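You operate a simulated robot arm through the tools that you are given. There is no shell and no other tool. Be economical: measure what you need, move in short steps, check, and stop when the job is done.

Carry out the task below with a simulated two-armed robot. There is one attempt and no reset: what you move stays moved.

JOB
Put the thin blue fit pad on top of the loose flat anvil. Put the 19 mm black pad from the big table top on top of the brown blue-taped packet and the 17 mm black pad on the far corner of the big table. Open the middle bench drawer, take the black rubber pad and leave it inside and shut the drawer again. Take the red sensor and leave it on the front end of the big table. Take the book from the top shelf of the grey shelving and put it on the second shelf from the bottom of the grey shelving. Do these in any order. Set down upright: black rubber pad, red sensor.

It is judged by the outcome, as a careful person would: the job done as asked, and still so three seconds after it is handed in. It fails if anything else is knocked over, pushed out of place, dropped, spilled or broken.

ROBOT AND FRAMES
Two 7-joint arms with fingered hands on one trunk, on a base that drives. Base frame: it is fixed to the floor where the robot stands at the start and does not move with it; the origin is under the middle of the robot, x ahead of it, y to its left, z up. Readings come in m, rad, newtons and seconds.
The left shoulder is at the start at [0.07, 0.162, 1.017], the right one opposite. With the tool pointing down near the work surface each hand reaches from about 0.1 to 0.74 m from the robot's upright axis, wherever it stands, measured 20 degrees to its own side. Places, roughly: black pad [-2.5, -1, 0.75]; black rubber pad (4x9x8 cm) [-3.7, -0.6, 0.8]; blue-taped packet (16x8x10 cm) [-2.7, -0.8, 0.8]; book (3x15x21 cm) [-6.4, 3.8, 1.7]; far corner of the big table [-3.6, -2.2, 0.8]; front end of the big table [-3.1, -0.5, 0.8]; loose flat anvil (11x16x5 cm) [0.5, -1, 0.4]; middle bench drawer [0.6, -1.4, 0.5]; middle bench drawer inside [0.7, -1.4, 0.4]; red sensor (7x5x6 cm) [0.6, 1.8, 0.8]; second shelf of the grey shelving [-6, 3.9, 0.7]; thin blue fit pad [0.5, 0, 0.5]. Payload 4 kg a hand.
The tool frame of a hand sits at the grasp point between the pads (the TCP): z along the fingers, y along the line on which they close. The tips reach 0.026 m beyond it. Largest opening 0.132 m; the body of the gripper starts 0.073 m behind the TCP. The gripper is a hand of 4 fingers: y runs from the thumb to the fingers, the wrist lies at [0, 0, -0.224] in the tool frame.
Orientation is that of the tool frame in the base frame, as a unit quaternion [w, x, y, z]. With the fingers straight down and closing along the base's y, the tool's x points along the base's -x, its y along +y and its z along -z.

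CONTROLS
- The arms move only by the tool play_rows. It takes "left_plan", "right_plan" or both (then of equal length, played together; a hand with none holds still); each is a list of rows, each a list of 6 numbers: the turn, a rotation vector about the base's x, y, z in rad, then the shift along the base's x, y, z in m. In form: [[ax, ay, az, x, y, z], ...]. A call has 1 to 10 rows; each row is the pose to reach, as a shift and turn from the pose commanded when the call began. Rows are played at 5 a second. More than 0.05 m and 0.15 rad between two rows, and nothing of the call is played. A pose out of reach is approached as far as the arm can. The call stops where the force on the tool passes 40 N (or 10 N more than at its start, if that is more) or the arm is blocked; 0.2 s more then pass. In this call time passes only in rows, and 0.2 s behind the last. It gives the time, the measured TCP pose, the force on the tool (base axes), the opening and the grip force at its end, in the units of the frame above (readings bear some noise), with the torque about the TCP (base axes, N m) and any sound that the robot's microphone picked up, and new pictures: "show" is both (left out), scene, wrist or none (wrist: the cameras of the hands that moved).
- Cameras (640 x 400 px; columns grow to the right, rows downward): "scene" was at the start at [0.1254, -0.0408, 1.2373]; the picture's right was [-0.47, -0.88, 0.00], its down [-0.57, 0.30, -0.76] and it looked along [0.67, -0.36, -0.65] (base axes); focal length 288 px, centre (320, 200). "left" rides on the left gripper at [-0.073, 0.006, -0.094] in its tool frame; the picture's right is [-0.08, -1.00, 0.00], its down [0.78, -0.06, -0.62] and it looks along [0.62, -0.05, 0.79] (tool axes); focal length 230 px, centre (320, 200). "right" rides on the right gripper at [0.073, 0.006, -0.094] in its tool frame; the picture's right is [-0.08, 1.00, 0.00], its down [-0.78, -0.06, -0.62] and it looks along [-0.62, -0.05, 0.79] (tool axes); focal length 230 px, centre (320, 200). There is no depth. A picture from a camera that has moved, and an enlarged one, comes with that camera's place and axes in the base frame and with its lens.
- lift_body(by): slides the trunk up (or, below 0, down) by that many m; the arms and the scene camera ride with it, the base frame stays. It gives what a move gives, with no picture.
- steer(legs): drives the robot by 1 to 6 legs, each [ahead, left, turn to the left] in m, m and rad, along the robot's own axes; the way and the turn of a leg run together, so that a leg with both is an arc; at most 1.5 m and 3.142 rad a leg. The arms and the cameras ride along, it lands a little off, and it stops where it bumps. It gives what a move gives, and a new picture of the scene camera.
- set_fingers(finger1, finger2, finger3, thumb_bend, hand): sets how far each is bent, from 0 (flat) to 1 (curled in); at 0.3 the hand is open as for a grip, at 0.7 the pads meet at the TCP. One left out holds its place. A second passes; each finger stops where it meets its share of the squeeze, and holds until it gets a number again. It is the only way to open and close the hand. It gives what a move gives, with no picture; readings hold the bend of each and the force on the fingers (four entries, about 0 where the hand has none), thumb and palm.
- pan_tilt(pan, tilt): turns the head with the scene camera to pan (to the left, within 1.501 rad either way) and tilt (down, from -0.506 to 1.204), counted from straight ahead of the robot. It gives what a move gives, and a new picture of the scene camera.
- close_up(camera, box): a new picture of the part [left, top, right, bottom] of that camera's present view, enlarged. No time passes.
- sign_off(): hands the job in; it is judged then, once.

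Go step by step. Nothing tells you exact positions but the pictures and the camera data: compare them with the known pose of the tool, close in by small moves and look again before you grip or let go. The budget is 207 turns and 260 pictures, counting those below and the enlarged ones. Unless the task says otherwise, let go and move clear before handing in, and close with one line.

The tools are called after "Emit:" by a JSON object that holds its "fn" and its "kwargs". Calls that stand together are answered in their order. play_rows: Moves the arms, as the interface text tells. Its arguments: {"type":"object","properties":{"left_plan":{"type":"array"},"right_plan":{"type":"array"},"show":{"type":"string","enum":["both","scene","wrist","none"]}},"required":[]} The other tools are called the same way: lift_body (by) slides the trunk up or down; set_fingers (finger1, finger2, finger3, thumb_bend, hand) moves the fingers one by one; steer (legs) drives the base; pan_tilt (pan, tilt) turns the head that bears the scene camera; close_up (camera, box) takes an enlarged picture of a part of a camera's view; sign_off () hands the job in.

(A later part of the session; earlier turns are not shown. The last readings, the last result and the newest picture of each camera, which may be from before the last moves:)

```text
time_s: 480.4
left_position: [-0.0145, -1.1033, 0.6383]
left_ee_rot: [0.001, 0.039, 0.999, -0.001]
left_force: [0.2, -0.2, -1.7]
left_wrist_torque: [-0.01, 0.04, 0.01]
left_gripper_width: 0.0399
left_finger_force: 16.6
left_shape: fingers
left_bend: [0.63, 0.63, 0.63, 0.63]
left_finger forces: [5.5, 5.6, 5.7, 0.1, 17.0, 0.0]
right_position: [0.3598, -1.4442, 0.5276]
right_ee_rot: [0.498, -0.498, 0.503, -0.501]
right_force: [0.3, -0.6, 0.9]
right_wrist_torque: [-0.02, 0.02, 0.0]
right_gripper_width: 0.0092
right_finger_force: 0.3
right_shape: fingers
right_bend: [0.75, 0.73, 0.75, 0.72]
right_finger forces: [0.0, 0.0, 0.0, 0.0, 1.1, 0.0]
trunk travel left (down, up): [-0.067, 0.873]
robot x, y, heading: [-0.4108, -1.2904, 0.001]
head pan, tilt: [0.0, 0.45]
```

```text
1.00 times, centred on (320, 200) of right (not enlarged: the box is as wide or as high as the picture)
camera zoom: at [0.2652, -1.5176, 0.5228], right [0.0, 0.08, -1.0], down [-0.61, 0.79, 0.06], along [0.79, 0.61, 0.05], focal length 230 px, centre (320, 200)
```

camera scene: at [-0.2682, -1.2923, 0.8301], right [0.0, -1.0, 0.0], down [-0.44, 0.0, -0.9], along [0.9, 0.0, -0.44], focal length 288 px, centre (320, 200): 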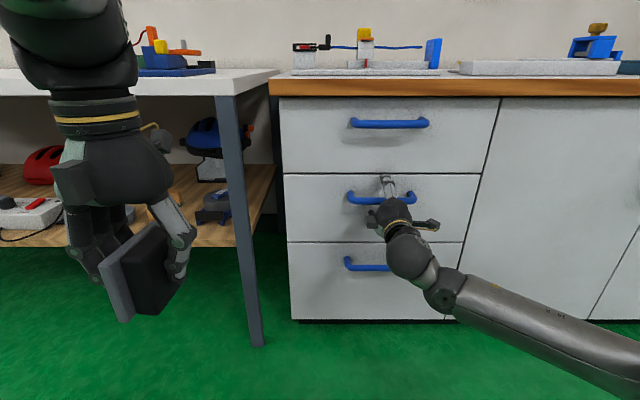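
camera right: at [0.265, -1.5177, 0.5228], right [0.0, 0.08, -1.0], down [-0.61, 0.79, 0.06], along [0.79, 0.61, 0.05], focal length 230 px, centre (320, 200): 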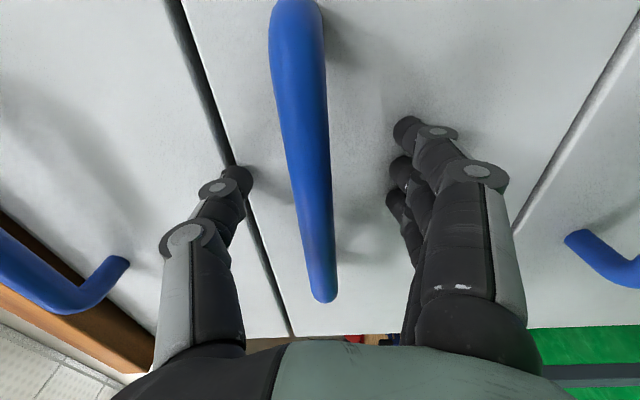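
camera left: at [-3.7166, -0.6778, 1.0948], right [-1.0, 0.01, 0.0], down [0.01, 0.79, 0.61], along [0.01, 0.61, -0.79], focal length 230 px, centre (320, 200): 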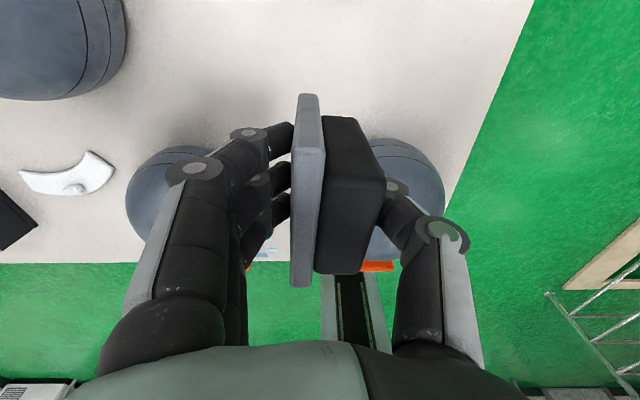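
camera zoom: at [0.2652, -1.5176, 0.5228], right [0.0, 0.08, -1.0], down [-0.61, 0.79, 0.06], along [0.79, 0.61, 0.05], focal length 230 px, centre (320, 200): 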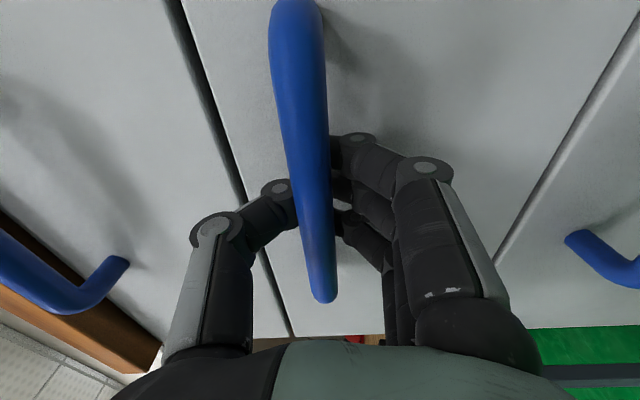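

The fingers have closed behind the bar, hooking it. Pulling gently with the arm.

Emit:
{"fn": "play_rows", "kwargs": {"right_plan": [[0, 0, 0, -0.02, 0, 0], [0, 0, 0, -0.045, 0, 0], [0, 0, 0, -0.07, 0, 0]]}}

```text
time_s: 481.2
left_position: [-0.0156, -1.1025, 0.6387]
left_ee_rot: [0.003, 0.039, 0.999, 0.0]
left_force: [-0.1, 0.6, -2.7]
left_wrist_torque: [-0.01, -0.01, -0.01]
left_gripper_width: 0.0396
left_finger_force: 17.1
left_shape: fingers
left_bend: [0.63, 0.63, 0.63, 0.63]
left_finger forces: [5.5, 5.6, 5.7, 0.0, 16.9, 0.0]
right_position: [0.2878, -1.4454, 0.5261]
right_ee_rot: [0.497, -0.498, 0.504, -0.501]
right_force: [0.0, 0.5, 1.4]
right_wrist_torque: [0.0, -0.01, -0.02]
right_gripper_width: 0.0091
right_finger_force: 0.4
right_shape: fingers
right_bend: [0.75, 0.73, 0.75, 0.73]
right_finger forces: [0.1, 0.0, 0.0, 0.0, 1.1, 0.0]
trunk travel left (down, up): [-0.067, 0.873]
robot x, y, heading: [-0.4069, -1.2948, 0.001]
head pan, tilt: [0.0, 0.45]
camera scene: at [-0.2679, -1.2922, 0.83], right [0.0, -1.0, 0.0], down [-0.44, 0.0, -0.9], along [0.9, 0.0, -0.44], focal length 288 px, centre (320, 200)
camera right: at [0.1944, -1.5178, 0.5223], right [0.0, 0.08, -1.0], down [-0.61, 0.79, 0.06], along [0.79, 0.61, 0.05], focal length 230 px, centre (320, 200)
```

scene: 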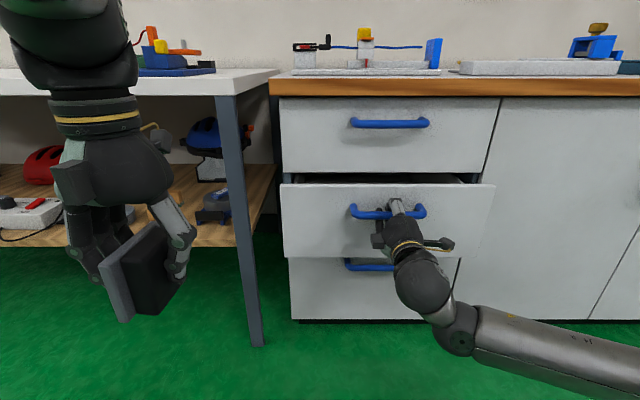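
right: 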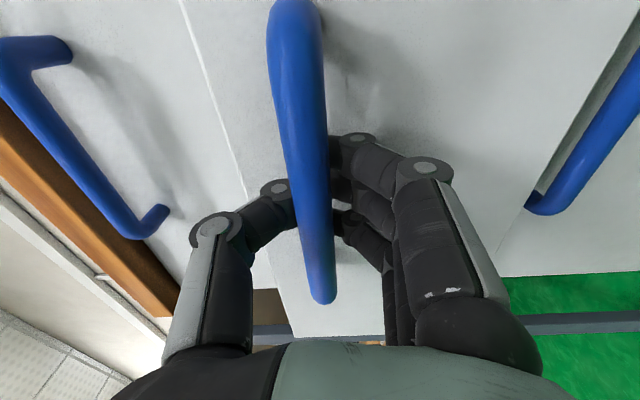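

The drawer opens smoothly. Driving back 0.2 m to open it further.

Emit:
{"fn": "steer", "kwargs": {"legs": [[-0.2, 0, 0]]}}

Emit:
{"fn": "pan_tilt", "kwargs": {"pan": -0.2, "tilt": 0.65}}

```text
time_s: 482.8
left_position: [-0.2158, -1.1028, 0.6394]
left_ee_rot: [0.002, 0.04, 0.999, 0.0]
left_force: [-0.5, 0.3, -1.6]
left_wrist_torque: [0.03, 0.01, 0.02]
left_gripper_width: 0.0397
left_finger_force: 17.3
left_shape: fingers
left_bend: [0.63, 0.63, 0.63, 0.63]
left_finger forces: [5.5, 5.5, 5.6, 0.0, 16.8, 0.1]
right_position: [0.0875, -1.4441, 0.5272]
right_ee_rot: [0.498, -0.498, 0.503, -0.501]
right_force: [-0.1, 0.0, 0.0]
right_wrist_torque: [0.0, 0.0, -0.02]
right_gripper_width: 0.009
right_finger_force: 0.0
right_shape: fingers
right_bend: [0.75, 0.73, 0.75, 0.73]
right_finger forces: [0.0, 0.0, 0.0, 0.1, 0.1, 0.0]
trunk travel left (down, up): [-0.067, 0.873]
robot x, y, heading: [-0.6109, -1.2891, -0.0]
head pan, tilt: [0.0, 0.45]
camera scene: at [-0.4684, -1.2924, 0.83], right [0.0, -1.0, 0.0], down [-0.44, 0.0, -0.9], along [0.9, 0.0, -0.44], focal length 288 px, centre (320, 200)
```

scene: 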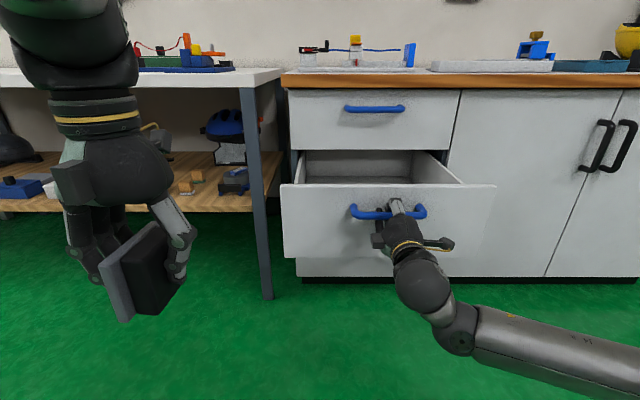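

```text
time_s: 483.5
left_position: [-0.2157, -1.1027, 0.6387]
left_ee_rot: [0.0, 0.038, 0.999, 0.0]
left_force: [-0.3, -0.2, -0.8]
left_wrist_torque: [-0.01, 0.0, 0.0]
left_gripper_width: 0.0395
left_finger_force: 17.4
left_shape: fingers
left_bend: [0.63, 0.63, 0.63, 0.63]
left_finger forces: [5.4, 5.5, 5.8, 0.0, 16.8, 0.0]
right_position: [0.0884, -1.4441, 0.5281]
right_ee_rot: [0.498, -0.499, 0.502, -0.501]
right_force: [0.6, -0.5, 0.9]
right_wrist_torque: [0.02, -0.02, -0.01]
right_gripper_width: 0.0089
right_finger_force: 0.0
right_shape: fingers
right_bend: [0.75, 0.73, 0.75, 0.73]
right_finger forces: [0.0, 0.0, 0.0, 0.0, 0.1, 0.0]
trunk travel left (down, up): [-0.067, 0.873]
robot x, y, heading: [-0.6112, -1.292, -0.001]
head pan, tilt: [-0.201, 0.649]
camera scene: at [-0.4752, -1.3097, 0.8122], right [-0.2, -0.98, 0.0], down [-0.59, 0.12, -0.8], along [0.78, -0.16, -0.6], focal length 288 px, centre (320, 200)
```

scene: 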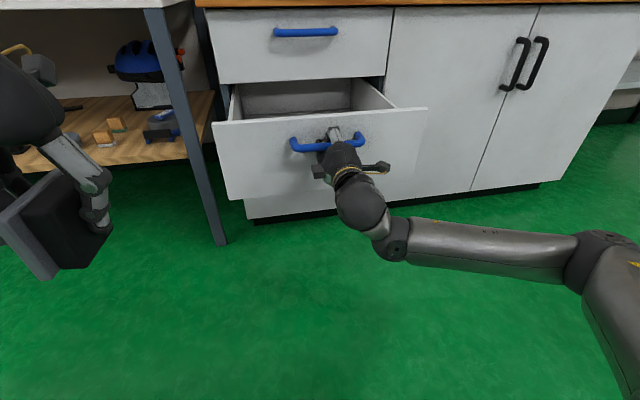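

The drawer is open about 0.27 m and empty. Releasing the handle and moving the right hand back and to the right.

Emit:
{"fn": "set_fingers", "kwargs": {"hand": "right", "finger1": 0.4, "finger2": 0.4, "finger3": 0.4, "thumb_bend": 0.4}}

Emit:
{"fn": "play_rows", "kwargs": {"right_plan": [[0, 0, 0, -0.03, 0, 0], [0, 0, 0, -0.07, 0, 0], [0, 0, 0, -0.1, -0.02, 0], [0, 0, 0, -0.12, -0.06, 0], [0, 0, 0, -0.13, -0.1, 0], [0, 0, 0, -0.13, -0.15, 0], [0, 0, 0, -0.13, -0.2, 0], [0, 0, 0, -0.13, -0.25, 0], [0, 0, 0, -0.13, -0.3, 0], [0, 0, 0, -0.13, -0.34, 0]], "show": "scene"}}

```text
time_s: 484.5
left_position: [-0.2155, -1.1027, 0.6381]
left_ee_rot: [0.002, 0.039, 0.999, 0.0]
left_force: [-0.9, 0.3, -1.3]
left_wrist_torque: [0.01, 0.04, 0.01]
left_gripper_width: 0.0397
left_finger_force: 16.6
left_shape: fingers
left_bend: [0.63, 0.63, 0.63, 0.63]
left_finger forces: [5.5, 5.6, 5.8, 0.0, 16.9, 0.0]
right_position: [0.0877, -1.4446, 0.5262]
right_ee_rot: [0.499, -0.498, 0.503, -0.501]
right_force: [0.1, -0.4, -0.3]
right_wrist_torque: [-0.05, -0.04, -0.02]
right_gripper_width: 0.1031
right_finger_force: 0.0
right_shape: fingers
right_bend: [0.4, 0.4, 0.4, 0.4]
right_finger forces: [0.0, 0.0, 0.1, 0.1, 0.0, 0.1]
trunk travel left (down, up): [-0.067, 0.873]
robot x, y, heading: [-0.6113, -1.2891, 0.005]
head pan, tilt: [-0.201, 0.649]
```

```text
time_s: 486.7
left_position: [-0.2162, -1.1026, 0.6383]
left_ee_rot: [0.002, 0.038, 0.999, 0.0]
left_force: [-0.3, 0.0, -1.2]
left_wrist_torque: [0.01, -0.02, 0.01]
left_gripper_width: 0.0398
left_finger_force: 16.8
left_shape: fingers
left_bend: [0.63, 0.63, 0.63, 0.63]
left_finger forces: [5.6, 5.6, 5.7, 0.0, 17.0, 0.0]
right_position: [-0.0427, -1.7857, 0.5268]
right_ee_rot: [0.498, -0.499, 0.503, -0.5]
right_force: [0.3, 0.8, 1.0]
right_wrist_torque: [0.02, 0.01, 0.0]
right_gripper_width: 0.1031
right_finger_force: 0.0
right_shape: fingers
right_bend: [0.4, 0.4, 0.4, 0.4]
right_finger forces: [0.0, 0.0, 0.0, 0.0, 0.0, 0.0]
right hand out of reach, approached as far as the arm can: row 3
trunk travel left (down, up): [-0.067, 0.873]
robot x, y, heading: [-0.611, -1.294, -0.003]
head pan, tilt: [-0.201, 0.649]
camera scene: at [-0.4753, -1.3097, 0.8122], right [-0.2, -0.98, 0.0], down [-0.59, 0.12, -0.8], along [0.78, -0.16, -0.6], focal length 288 px, centre (320, 200)
```

scene: 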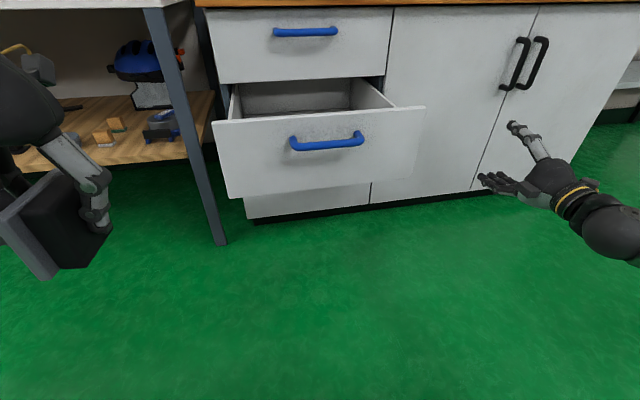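

Right hand is clear. Raising the trunk to look into the drawer, and shifting right so the left arm faces it.

Emit:
{"fn": "lift_body", "kwargs": {"by": 0.35}}

Emit:
{"fn": "steer", "kwargs": {"legs": [[0, -0.22, 0], [0.2, 0, 0]]}}

Emit:
{"fn": "pan_tilt", "kwargs": {"pan": 0.2, "tilt": 0.8}}

```text
time_s: 490.1
left_position: [-0.2156, -1.1025, 0.9873]
left_ee_rot: [0.0, 0.039, 0.999, 0.0]
left_force: [0.0, 0.0, -1.0]
left_wrist_torque: [-0.02, 0.02, -0.03]
left_gripper_width: 0.0397
left_finger_force: 16.4
left_shape: fingers
left_bend: [0.63, 0.63, 0.63, 0.63]
left_finger forces: [5.5, 5.6, 5.7, 0.0, 16.9, 0.1]
right_position: [-0.0432, -1.7848, 0.8768]
right_ee_rot: [0.499, -0.499, 0.503, -0.5]
right_force: [0.8, 0.7, 0.2]
right_wrist_torque: [0.01, -0.04, -0.01]
right_gripper_width: 0.1033
right_finger_force: 0.1
right_shape: fingers
right_bend: [0.4, 0.4, 0.4, 0.4]
right_finger forces: [0.1, 0.0, 0.1, 0.1, 0.0, 0.0]
trunk travel left (down, up): [-0.417, 0.523]
robot x, y, heading: [-0.6096, -1.2945, 0.002]
head pan, tilt: [-0.201, 0.649]
```

```text
time_s: 493.0
left_position: [-0.016, -1.3234, 0.9889]
left_ee_rot: [0.001, 0.039, 0.999, 0.0]
left_force: [0.0, -0.3, -1.9]
left_wrist_torque: [-0.02, 0.04, -0.02]
left_gripper_width: 0.0398
left_finger_force: 16.4
left_shape: fingers
left_bend: [0.63, 0.63, 0.63, 0.63]
left_finger forces: [5.6, 5.6, 5.6, 0.0, 16.9, 0.0]
right_position: [0.156, -2.0073, 0.8761]
right_ee_rot: [0.499, -0.499, 0.503, -0.5]
right_force: [0.1, -0.4, -1.2]
right_wrist_torque: [0.05, 0.02, -0.01]
right_gripper_width: 0.1034
right_finger_force: 0.2
right_shape: fingers
right_bend: [0.4, 0.4, 0.4, 0.4]
right_finger forces: [0.1, 0.1, 0.0, 0.1, 0.0, 0.1]
trunk travel left (down, up): [-0.417, 0.523]
robot x, y, heading: [-0.4138, -1.5131, 0.002]
head pan, tilt: [-0.201, 0.649]
camera scene: at [-0.2752, -1.531, 1.1621], right [-0.2, -0.98, 0.0], down [-0.59, 0.12, -0.8], along [0.78, -0.16, -0.61], focal length 288 px, centre (320, 200)
```

scene: 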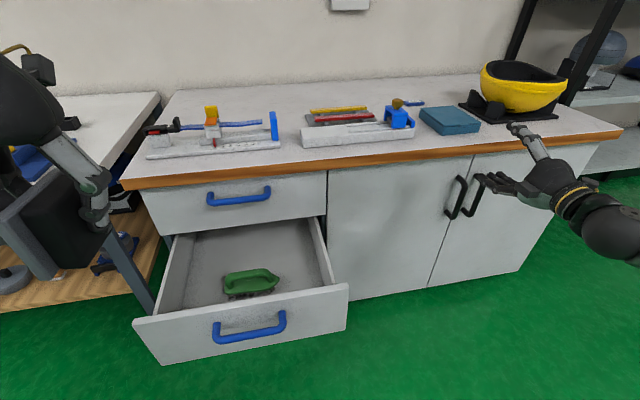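

```text
time_s: 493.9
left_position: [-0.0175, -1.3239, 0.9882]
left_ee_rot: [0.001, 0.039, 0.999, 0.0]
left_force: [0.5, -0.2, -2.2]
left_wrist_torque: [-0.01, 0.02, 0.04]
left_gripper_width: 0.0397
left_finger_force: 17.2
left_shape: fingers
left_bend: [0.63, 0.63, 0.63, 0.63]
left_finger forces: [5.7, 5.6, 5.8, 0.0, 16.9, 0.1]
right_position: [0.1569, -2.0069, 0.878]
right_ee_rot: [0.498, -0.498, 0.503, -0.501]
right_force: [0.2, -0.4, 0.3]
right_wrist_torque: [0.0, -0.02, 0.03]
right_gripper_width: 0.1033
right_finger_force: 0.0
right_shape: fingers
right_bend: [0.4, 0.4, 0.4, 0.4]
right_finger forces: [0.1, 0.0, 0.0, 0.0, 0.0, 0.0]
trunk travel left (down, up): [-0.417, 0.523]
robot x, y, heading: [-0.411, -1.5154, 0.004]
head pan, tilt: [0.201, 0.799]
camera scene: at [-0.2821, -1.4977, 1.1496], right [0.2, -0.98, 0.0], down [-0.7, -0.14, -0.7], along [0.68, 0.14, -0.72], focal length 288 px, centre (320, 200)
```

scene: 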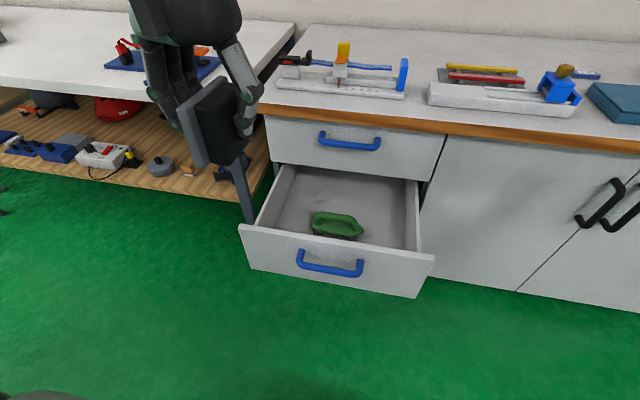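

A green brush lies in the drawer at y −1.36…−1.52; the strip to its left (y −1.255…−1.355) is free. I'll stand the pad there at about (0.205, −1.305). Moving above it first.

Emit:
{"fn": "play_rows", "kwargs": {"left_plan": [[0, 0, 0.02, 0.04, 0.004, -0.02], [0, 0, 0.04, 0.08, 0.008, -0.04], [0, 0, 0.06, 0.12, 0.012, -0.06], [0, 0, 0.078, 0.16, 0.016, -0.08], [0, 0, 0.078, 0.2, 0.019, -0.1], [0, 0, 0.078, 0.222, 0.019, -0.14], [0, 0, 0.078, 0.222, 0.019, -0.185]]}}

Emit:
{"fn": "pan_tilt", "kwargs": {"pan": 0.25, "tilt": 0.95}}

```text
time_s: 495.5
left_position: [0.2035, -1.3046, 0.8015]
left_ee_rot: [0.002, -0.002, 1.0, 0.0]
left_force: [-0.1, 0.3, -2.1]
left_wrist_torque: [0.02, 0.03, -0.01]
left_gripper_width: 0.0398
left_finger_force: 16.8
left_shape: fingers
left_bend: [0.63, 0.63, 0.63, 0.63]
left_finger forces: [5.6, 5.6, 5.7, 0.0, 16.9, 0.1]
right_position: [0.1573, -2.0058, 0.8764]
right_ee_rot: [0.498, -0.499, 0.503, -0.501]
right_force: [0.2, 0.0, 0.8]
right_wrist_torque: [0.04, -0.01, 0.0]
right_gripper_width: 0.1032
right_finger_force: 0.1
right_shape: fingers
right_bend: [0.4, 0.4, 0.4, 0.4]
right_finger forces: [0.1, 0.0, 0.1, 0.0, 0.0, 0.0]
trunk travel left (down, up): [-0.417, 0.523]
robot x, y, heading: [-0.4106, -1.5147, 0.001]
head pan, tilt: [0.201, 0.799]
camera scene: at [-0.2814, -1.4969, 1.1496], right [0.2, -0.98, 0.0], down [-0.7, -0.15, -0.7], along [0.68, 0.14, -0.72], focal length 288 px, centre (320, 200)
camera left: at [0.2778, -1.299, 0.8961], right [0.08, -1.0, 0.0], down [-0.79, -0.06, 0.61], along [-0.61, -0.05, -0.79], focal length 230 px, centre (320, 200)
```

scene: 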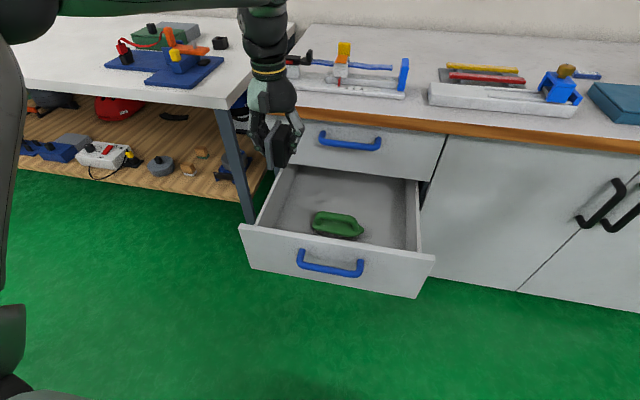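
left: 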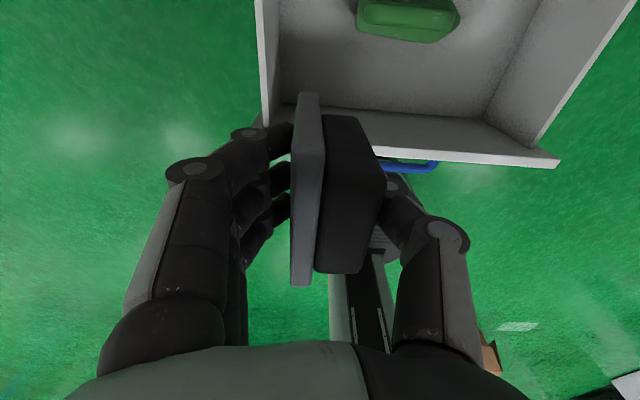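

```text
time_s: 496.2
left_position: [0.2047, -1.3065, 0.8024]
left_ee_rot: [0.001, 0.0, 1.0, -0.001]
left_force: [-0.7, -0.1, -2.3]
left_wrist_torque: [0.0, -0.02, -0.01]
left_gripper_width: 0.0396
left_finger_force: 16.6
left_shape: fingers
left_bend: [0.63, 0.63, 0.63, 0.63]
left_finger forces: [5.6, 5.6, 5.7, 0.1, 17.0, 0.0]
right_position: [0.1562, -2.0064, 0.8774]
right_ee_rot: [0.498, -0.498, 0.503, -0.501]
right_force: [-0.5, -0.2, 1.1]
right_wrist_torque: [-0.02, 0.03, -0.01]
right_gripper_width: 0.1033
right_finger_force: 0.1
right_shape: fingers
right_bend: [0.4, 0.4, 0.4, 0.4]
right_finger forces: [0.0, 0.0, 0.0, 0.0, 0.0, 0.0]
trunk travel left (down, up): [-0.417, 0.523]
robot x, y, heading: [-0.4089, -1.5179, 0.0]
head pan, tilt: [0.25, 0.949]
camera scene: at [-0.2906, -1.4958, 1.1381], right [0.25, -0.97, 0.0], down [-0.79, -0.2, -0.58], along [0.56, 0.15, -0.81], focal length 288 px, centre (320, 200)
```

scene: 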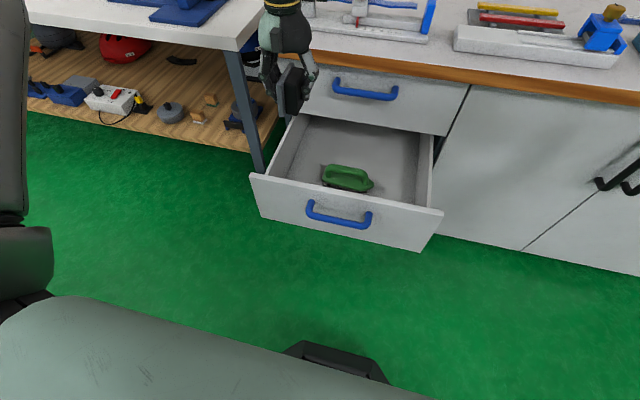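

Adjusting to x = 0.22, y = −1.302 and lowering into the drawer.

Emit:
{"fn": "play_rows", "kwargs": {"left_plan": [[0, 0, 0, 0.016, 0.003, -0.03], [0, 0, 0, 0.016, 0.003, -0.07], [0, 0, 0, 0.016, 0.003, -0.11], [0, 0, 0, 0.016, 0.003, -0.15], [0, 0, 0, 0.016, 0.003, -0.19], [0, 0, 0, 0.016, 0.003, -0.22]]}}

Emit:
{"fn": "close_up", "kwargs": {"camera": "scene", "box": [220, 60, 460, 260]}}

```text
time_s: 497.6
left_position: [0.2208, -1.3013, 0.5821]
left_ee_rot: [0.001, -0.001, 1.0, 0.0]
left_force: [1.1, 0.6, -1.3]
left_wrist_torque: [-0.01, -0.02, 0.02]
left_gripper_width: 0.0397
left_finger_force: 16.8
left_shape: fingers
left_bend: [0.63, 0.63, 0.63, 0.63]
left_finger forces: [5.6, 5.7, 5.7, 0.0, 17.0, 0.1]
right_position: [0.1582, -2.0055, 0.8776]
right_ee_rot: [0.497, -0.499, 0.503, -0.5]
right_force: [0.5, -0.1, -0.3]
right_wrist_torque: [0.01, -0.05, -0.03]
right_gripper_width: 0.103
right_finger_force: 0.0
right_shape: fingers
right_bend: [0.4, 0.4, 0.4, 0.4]
right_finger forces: [0.0, 0.0, 0.0, 0.0, 0.0, 0.0]
trunk travel left (down, up): [-0.417, 0.523]
robot x, y, heading: [-0.4104, -1.5114, 0.001]
head pan, tilt: [0.25, 0.949]
camera scene: at [-0.2902, -1.4956, 1.1381], right [0.25, -0.97, 0.0], down [-0.79, -0.2, -0.58], along [0.56, 0.14, -0.81], focal length 288 px, centre (320, 200)
camera left: at [0.294, -1.2958, 0.6769], right [0.08, -1.0, 0.0], down [-0.79, -0.06, 0.61], along [-0.61, -0.05, -0.79], focal length 230 px, centre (320, 200)
```

scene: 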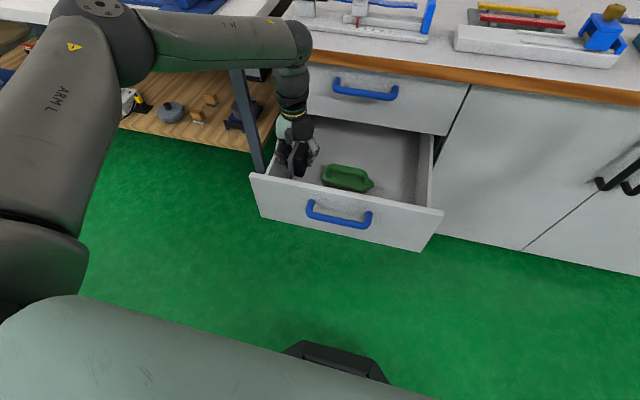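
left: 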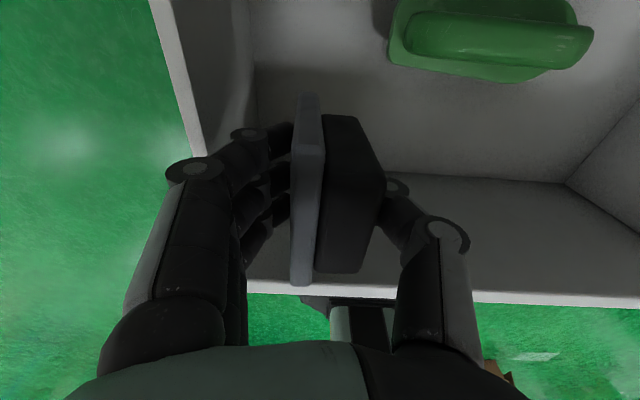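

```text
2.00 times, centred on (340, 160) of scene
camera zoom: at [-0.2902, -1.4956, 1.1381], right [0.25, -0.97, 0.0], down [-0.79, -0.2, -0.58], along [0.56, 0.14, -0.81], focal length 576 px, centre (280, 280)
```

zoom: 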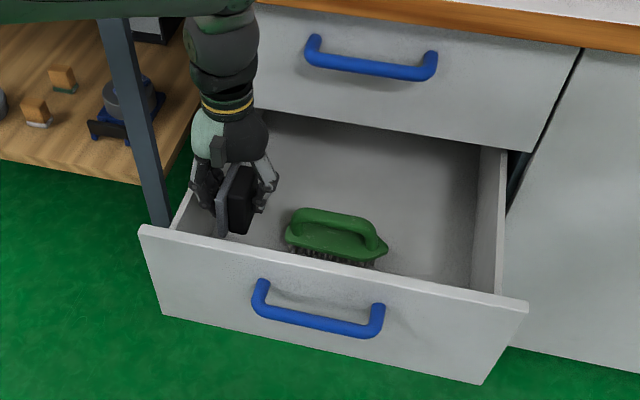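

The brush lies at x > 0.265, so I can shift slightly right, away from the drawer's side wall, then go down.

Emit:
{"fn": "play_rows", "kwargs": {"left_plan": [[0, 0, 0, -0.006, -0.014, 0], [0, 0, 0, -0.006, -0.014, -0.02], [0, 0, 0, -0.006, -0.014, -0.035], [0, 0, 0, -0.006, -0.014, -0.045], [0, 0, 0, -0.006, -0.014, -0.053], [0, 0, 0, -0.006, -0.014, -0.06]]}}

Emit:
{"fn": "close_up", "kwargs": {"camera": "scene", "box": [220, 60, 460, 260]}}

```text
time_s: 499.0
left_position: [0.2153, -1.3156, 0.5233]
left_ee_rot: [0.001, 0.0, 1.0, 0.0]
left_force: [0.2, 0.7, -1.6]
left_wrist_torque: [-0.01, 0.03, -0.03]
left_gripper_width: 0.0397
left_finger_force: 16.8
left_shape: fingers
left_bend: [0.63, 0.63, 0.63, 0.63]
left_finger forces: [5.6, 5.6, 5.7, 0.0, 17.0, 0.0]
right_position: [0.157, -2.0068, 0.8766]
right_ee_rot: [0.498, -0.498, 0.503, -0.501]
right_force: [0.2, 1.0, -0.1]
right_wrist_torque: [-0.02, 0.01, -0.02]
right_gripper_width: 0.1029
right_finger_force: 0.0
right_shape: fingers
right_bend: [0.4, 0.4, 0.4, 0.4]
right_finger forces: [0.1, 0.0, 0.1, 0.0, 0.0, 0.0]
trunk travel left (down, up): [-0.417, 0.523]
robot x, y, heading: [-0.4097, -1.5095, 0.0]
head pan, tilt: [0.25, 0.949]
camera scene: at [-0.2905, -1.4957, 1.1381], right [0.25, -0.97, 0.0], down [-0.79, -0.2, -0.58], along [0.56, 0.14, -0.81], focal length 288 px, centre (320, 200)
camera left: at [0.2882, -1.3099, 0.6178], right [0.08, -1.0, 0.0], down [-0.79, -0.06, 0.61], along [-0.61, -0.05, -0.79], focal length 230 px, centre (320, 200)
```

scene: 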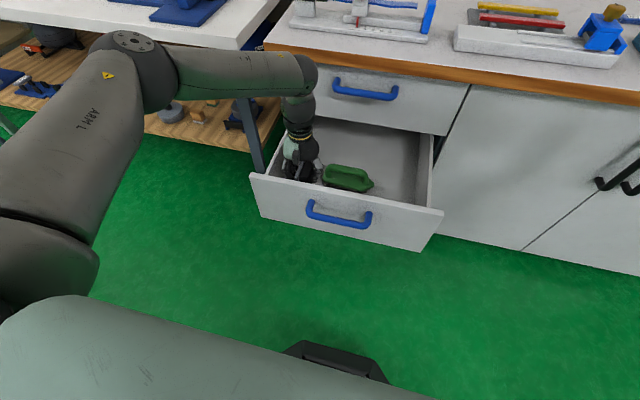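
left: 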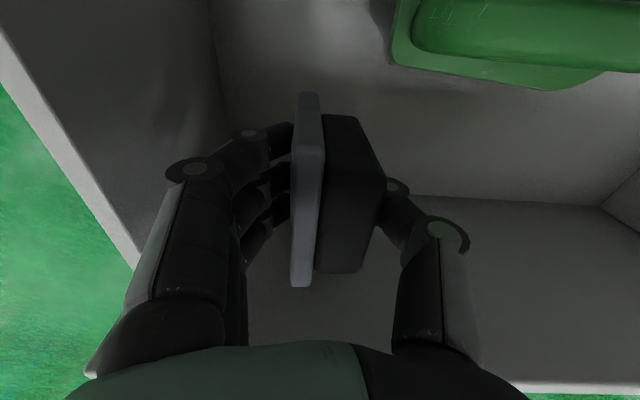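

```text
2.00 times, centred on (340, 160) of scene
camera zoom: at [-0.2905, -1.4957, 1.1381], right [0.25, -0.97, 0.0], down [-0.79, -0.2, -0.58], along [0.56, 0.14, -0.81], focal length 576 px, centre (280, 280)
```

zoom: 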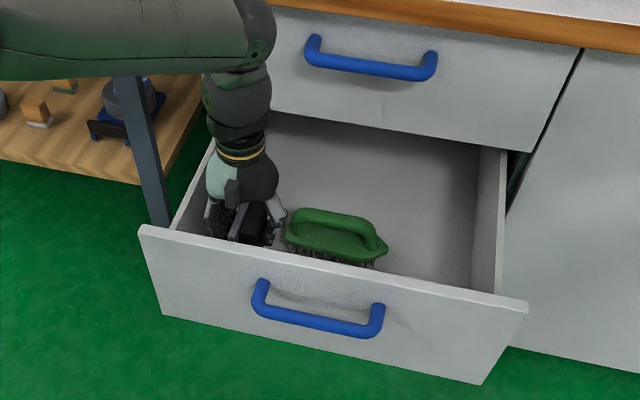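

Emit:
{"fn": "play_rows", "kwargs": {"left_plan": [[0, 0, 0, 0, 0, -0.004], [0, 0, 0, 0, 0, -0.008], [0, 0, 0, 0, 0, -0.012], [0, 0, 0, 0, 0, -0.016], [0, 0, 0, 0, 0, -0.02]], "show": "wrist"}}

```text
time_s: 500.2
left_position: [0.2134, -1.3153, 0.5027]
left_ee_rot: [0.002, 0.0, 1.0, 0.0]
left_force: [0.9, 0.2, -1.3]
left_wrist_torque: [-0.02, 0.02, 0.0]
left_gripper_width: 0.0398
left_finger_force: 16.9
left_shape: fingers
left_bend: [0.63, 0.63, 0.63, 0.63]
left_finger forces: [5.6, 5.6, 5.8, 0.0, 17.1, 0.1]
right_position: [0.1569, -2.007, 0.878]
right_ee_rot: [0.498, -0.498, 0.503, -0.501]
right_force: [-0.6, 0.0, 0.7]
right_wrist_torque: [0.02, 0.0, -0.01]
right_gripper_width: 0.1033
right_finger_force: 0.1
right_shape: fingers
right_bend: [0.4, 0.4, 0.4, 0.4]
right_finger forces: [0.1, 0.1, 0.0, 0.0, 0.0, 0.0]
trunk travel left (down, up): [-0.417, 0.523]
robot x, y, heading: [-0.4104, -1.5131, 0.004]
head pan, tilt: [0.25, 0.949]
camera left: at [0.288, -1.3103, 0.5977], right [0.08, -1.0, 0.0], down [-0.79, -0.06, 0.61], along [-0.61, -0.05, -0.79], focal length 230 px, centre (320, 200)
```

left: 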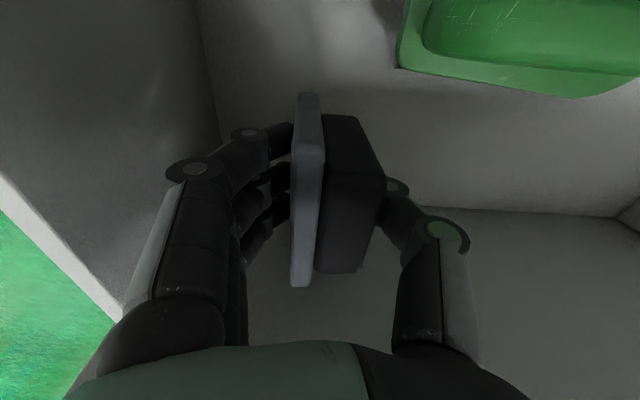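

Emit:
{"fn": "play_rows", "kwargs": {"left_plan": [[0, 0, 0, 0, -0.002, -0.005], [0, 0, 0, 0, -0.004, -0.01], [0, 0, 0, 0, -0.004, -0.015], [0, 0, 0, 0, -0.004, -0.02], [0, 0, 0, 0, -0.004, -0.024]], "show": "wrist"}}

Emit:
{"fn": "close_up", "kwargs": {"camera": "scene", "box": [220, 60, 460, 260]}}

```text
time_s: 501.4
left_position: [0.2162, -1.3203, 0.4791]
left_ee_rot: [0.002, 0.0, 1.0, 0.0]
left_force: [-0.3, -0.1, -2.0]
left_wrist_torque: [-0.01, -0.05, 0.0]
left_gripper_width: 0.0396
left_finger_force: 17.3
left_shape: fingers
left_bend: [0.63, 0.63, 0.63, 0.63]
left_finger forces: [5.5, 5.6, 5.7, 0.0, 16.9, 0.0]
right_position: [0.1561, -2.0066, 0.8769]
right_ee_rot: [0.498, -0.498, 0.502, -0.501]
right_force: [-0.1, 0.5, -0.6]
right_wrist_torque: [0.01, 0.02, 0.04]
right_gripper_width: 0.1034
right_finger_force: 0.1
right_shape: fingers
right_bend: [0.4, 0.4, 0.4, 0.4]
right_finger forces: [0.0, 0.1, 0.0, 0.0, 0.1, 0.0]
trunk travel left (down, up): [-0.417, 0.523]
robot x, y, heading: [-0.4085, -1.5144, -0.0]
head pan, tilt: [0.25, 0.949]
camera left: at [0.2881, -1.3142, 0.5737], right [0.08, -1.0, 0.0], down [-0.79, -0.06, 0.61], along [-0.61, -0.05, -0.79], focal length 230 px, centre (320, 200)
```

left: 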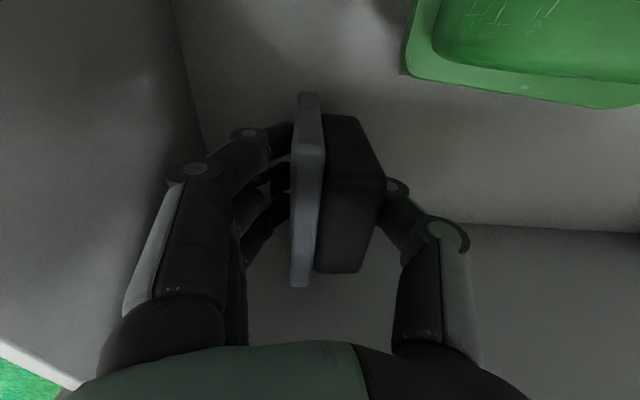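

```text
2.00 times, centred on (340, 160) of scene
camera zoom: at [-0.2906, -1.4958, 1.1381], right [0.25, -0.97, 0.0], down [-0.79, -0.2, -0.58], along [0.56, 0.15, -0.81], focal length 576 px, centre (280, 280)
```

zoom: 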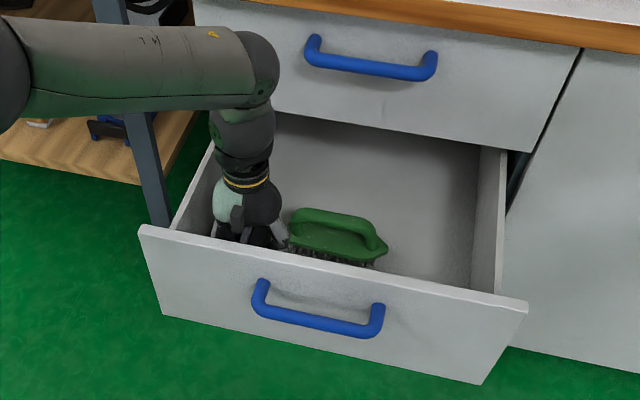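

Emit:
{"fn": "play_rows", "kwargs": {"left_plan": [[0, 0, 0, 0, 0, -0.006], [0, 0, 0, 0, 0, -0.012], [0, 0, 0, 0, 0, -0.017], [0, 0, 0, 0, 0, -0.022], [0, 0, 0, 0, 0, -0.027], [0, 0, 0, 0, 0, -0.032], [0, 0, 0, 0, 0, -0.037]], "show": "wrist"}}

```text
time_s: 503.0
left_position: [0.2157, -1.3191, 0.4471]
left_ee_rot: [0.004, -0.001, 1.0, 0.0]
left_force: [1.3, 5.4, 29.7]
left_wrist_torque: [0.11, -0.02, 0.01]
left_gripper_width: 0.0395
left_finger_force: 22.4
left_shape: fingers
left_bend: [0.65, 0.65, 0.65, 0.64]
left_finger forces: [8.5, 8.7, 8.8, 0.0, 19.5, 0.1]
right_position: [0.1539, -2.0069, 0.8796]
right_ee_rot: [0.5, -0.497, 0.502, -0.501]
right_force: [0.3, 0.0, -0.7]
right_wrist_torque: [-0.03, -0.02, -0.01]
right_gripper_width: 0.1031
right_finger_force: 0.1
right_shape: fingers
right_bend: [0.4, 0.4, 0.4, 0.4]
right_finger forces: [0.0, 0.1, 0.1, 0.1, 0.0, 0.0]
trunk travel left (down, up): [-0.417, 0.523]
robot x, y, heading: [-0.4105, -1.513, 0.004]
head pan, tilt: [0.25, 0.949]
camera left: at [0.2875, -1.3132, 0.5415], right [0.08, -1.0, 0.0], down [-0.79, -0.06, 0.61], along [-0.61, -0.05, -0.79], focal length 230 px, centre (320, 200)
```

left: 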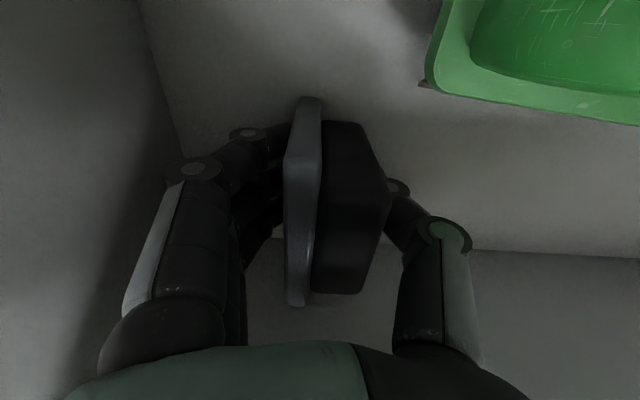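

The pad has reached the drawer floor. Easing the load and releasing gently with small finger motion.

Emit:
{"fn": "play_rows", "kwargs": {"left_plan": [[0, 0, 0, 0, 0, 0.006]], "show": "none"}}

Emit:
{"fn": "set_fingers", "kwargs": {"hand": "left", "finger1": 0.58, "finger2": 0.58, "finger3": 0.58, "thumb_bend": 0.58}}

Emit:
{"fn": "close_up", "kwargs": {"camera": "left", "box": [140, 60, 460, 320]}}

```text
time_s: 503.4
left_position: [0.214, -1.3193, 0.4461]
left_ee_rot: [0.0, 0.0, 1.0, 0.0]
left_force: [0.2, 4.1, 12.1]
left_wrist_torque: [0.1, -0.01, 0.04]
left_gripper_width: 0.0399
left_finger_force: 20.8
left_shape: fingers
left_bend: [0.64, 0.64, 0.64, 0.64]
left_finger forces: [7.8, 7.6, 7.5, 0.0, 17.9, 0.0]
right_position: [0.1547, -2.0056, 0.8778]
right_ee_rot: [0.498, -0.499, 0.502, -0.501]
right_force: [-0.3, -0.2, -0.2]
right_wrist_torque: [-0.01, 0.01, 0.02]
right_gripper_width: 0.1033
right_finger_force: 0.1
right_shape: fingers
right_bend: [0.4, 0.4, 0.4, 0.4]
right_finger forces: [0.0, 0.0, 0.1, 0.1, 0.0, 0.1]
trunk travel left (down, up): [-0.417, 0.523]
robot x, y, heading: [-0.413, -1.5119, -0.001]
head pan, tilt: [0.25, 0.949]
```

```text
time_s: 504.4
left_position: [0.2155, -1.3198, 0.4481]
left_ee_rot: [0.0, 0.0, 1.0, 0.0]
left_force: [0.4, -0.5, -0.3]
left_wrist_torque: [0.01, -0.04, -0.01]
left_gripper_width: 0.0482
left_finger_force: 0.1
left_shape: fingers
left_bend: [0.57, 0.57, 0.57, 0.57]
left_finger forces: [0.0, 0.1, 0.1, 0.1, 0.4, 0.1]
right_position: [0.1559, -2.0062, 0.8777]
right_ee_rot: [0.498, -0.498, 0.503, -0.501]
right_force: [-0.4, -0.1, -0.1]
right_wrist_torque: [-0.01, 0.02, -0.03]
right_gripper_width: 0.1032
right_finger_force: 0.2
right_shape: fingers
right_bend: [0.4, 0.4, 0.4, 0.4]
right_finger forces: [0.0, 0.1, 0.1, 0.1, 0.0, 0.0]
trunk travel left (down, up): [-0.417, 0.523]
robot x, y, heading: [-0.4099, -1.5107, 0.001]
head pan, tilt: [0.25, 0.949]
```

```text
1.54 times, centred on (300, 190) of left
camera zoom: at [0.2878, -1.3142, 0.5425], right [0.08, -1.0, 0.0], down [-0.79, -0.06, 0.61], along [-0.61, -0.05, -0.79], focal length 354 px, centre (351, 215)
```

zoom: 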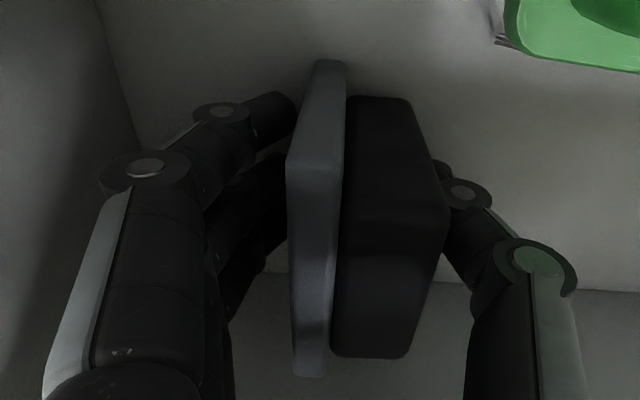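

Emit:
{"fn": "set_fingers", "kwargs": {"hand": "left", "finger1": 0.55, "finger2": 0.55, "finger3": 0.55, "thumb_bend": 0.53}}

Emit:
{"fn": "play_rows", "kwargs": {"left_plan": [[0, 0, 0, 0, 0, 0.02], [0, 0, 0, 0, 0, 0.045], [0, 0, 0, 0, 0, 0.08], [0, 0, 0, 0, 0, 0.12], [0, 0, 0, 0, 0, 0.16], [0, 0, 0, 0, 0, 0.2], [0, 0, 0, 0, 0, 0.24], [0, 0, 0, 0, 0, 0.28], [0, 0, 0, -0.03, 0, 0.32], [0, 0, 0, -0.06, 0, 0.35]]}}

Emit:
{"fn": "close_up", "kwargs": {"camera": "scene", "box": [220, 60, 460, 260]}}

```text
time_s: 505.4
left_position: [0.2148, -1.3207, 0.4488]
left_ee_rot: [0.002, 0.0, 1.0, 0.001]
left_force: [0.2, -0.3, 0.4]
left_wrist_torque: [-0.02, 0.02, -0.01]
left_gripper_width: 0.0572
left_finger_force: 0.0
left_shape: fingers
left_bend: [0.55, 0.55, 0.55, 0.53]
left_finger forces: [0.1, 0.0, 0.0, 0.1, 0.1, 0.1]
right_position: [0.156, -2.0066, 0.8787]
right_ee_rot: [0.498, -0.498, 0.504, -0.5]
right_force: [0.0, 0.5, 0.0]
right_wrist_torque: [-0.02, 0.0, 0.0]
right_gripper_width: 0.103
right_finger_force: 0.1
right_shape: fingers
right_bend: [0.4, 0.4, 0.4, 0.4]
right_finger forces: [0.0, 0.0, 0.1, 0.1, 0.1, 0.1]
trunk travel left (down, up): [-0.417, 0.523]
robot x, y, heading: [-0.4146, -1.5107, 0.003]
head pan, tilt: [0.25, 0.949]
```

```text
time_s: 507.6
left_position: [0.1541, -1.3195, 0.7999]
left_ee_rot: [0.002, -0.001, 1.0, 0.001]
left_force: [-0.9, 0.2, -1.0]
left_wrist_torque: [-0.04, 0.01, -0.01]
left_gripper_width: 0.057
left_finger_force: 0.1
left_shape: fingers
left_bend: [0.55, 0.55, 0.55, 0.53]
left_finger forces: [0.0, 0.0, 0.1, 0.1, 0.1, 0.0]
right_position: [0.1555, -2.0071, 0.8759]
right_ee_rot: [0.499, -0.499, 0.502, -0.501]
right_force: [-0.2, -0.1, 0.2]
right_wrist_torque: [0.03, 0.01, -0.01]
right_gripper_width: 0.1032
right_finger_force: 0.0
right_shape: fingers
right_bend: [0.4, 0.4, 0.4, 0.4]
right_finger forces: [0.0, 0.0, 0.0, 0.1, 0.0, 0.0]
trunk travel left (down, up): [-0.417, 0.523]
robot x, y, heading: [-0.4141, -1.5113, -0.002]
head pan, tilt: [0.25, 0.949]
camera scene: at [-0.2918, -1.4959, 1.1381], right [0.25, -0.97, 0.0], down [-0.79, -0.2, -0.58], along [0.56, 0.14, -0.81], focal length 288 px, centre (320, 200)
camera left: at [0.2267, -1.3136, 0.8939], right [0.08, -1.0, 0.0], down [-0.79, -0.06, 0.61], along [-0.61, -0.05, -0.79], focal length 230 px, centre (320, 200)
```

scene: 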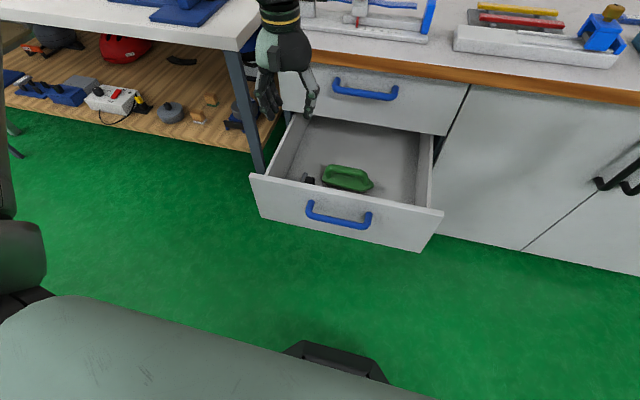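
left: 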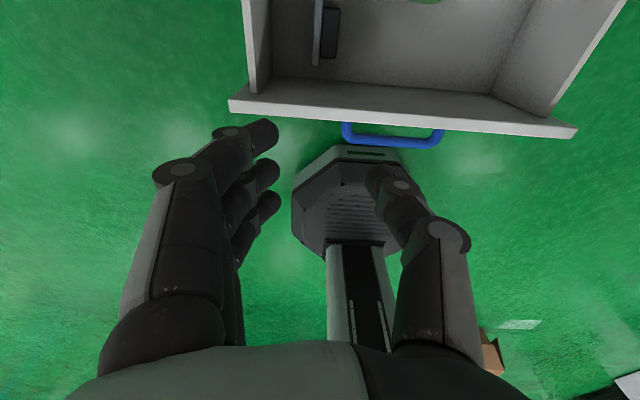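

```text
2.00 times, centred on (340, 160) of scene
camera zoom: at [-0.2918, -1.4959, 1.1381], right [0.25, -0.97, 0.0], down [-0.79, -0.2, -0.58], along [0.56, 0.14, -0.81], focal length 576 px, centre (280, 280)
```

zoom: 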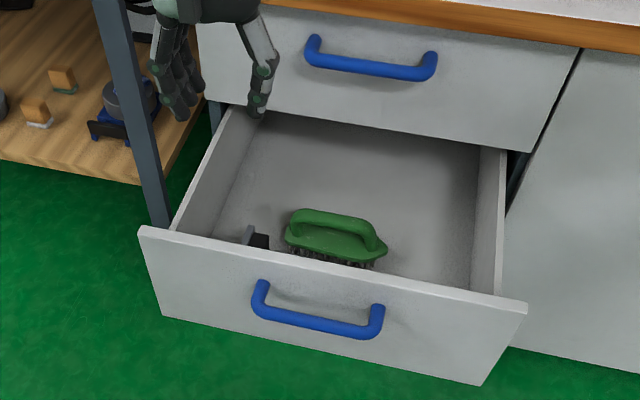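

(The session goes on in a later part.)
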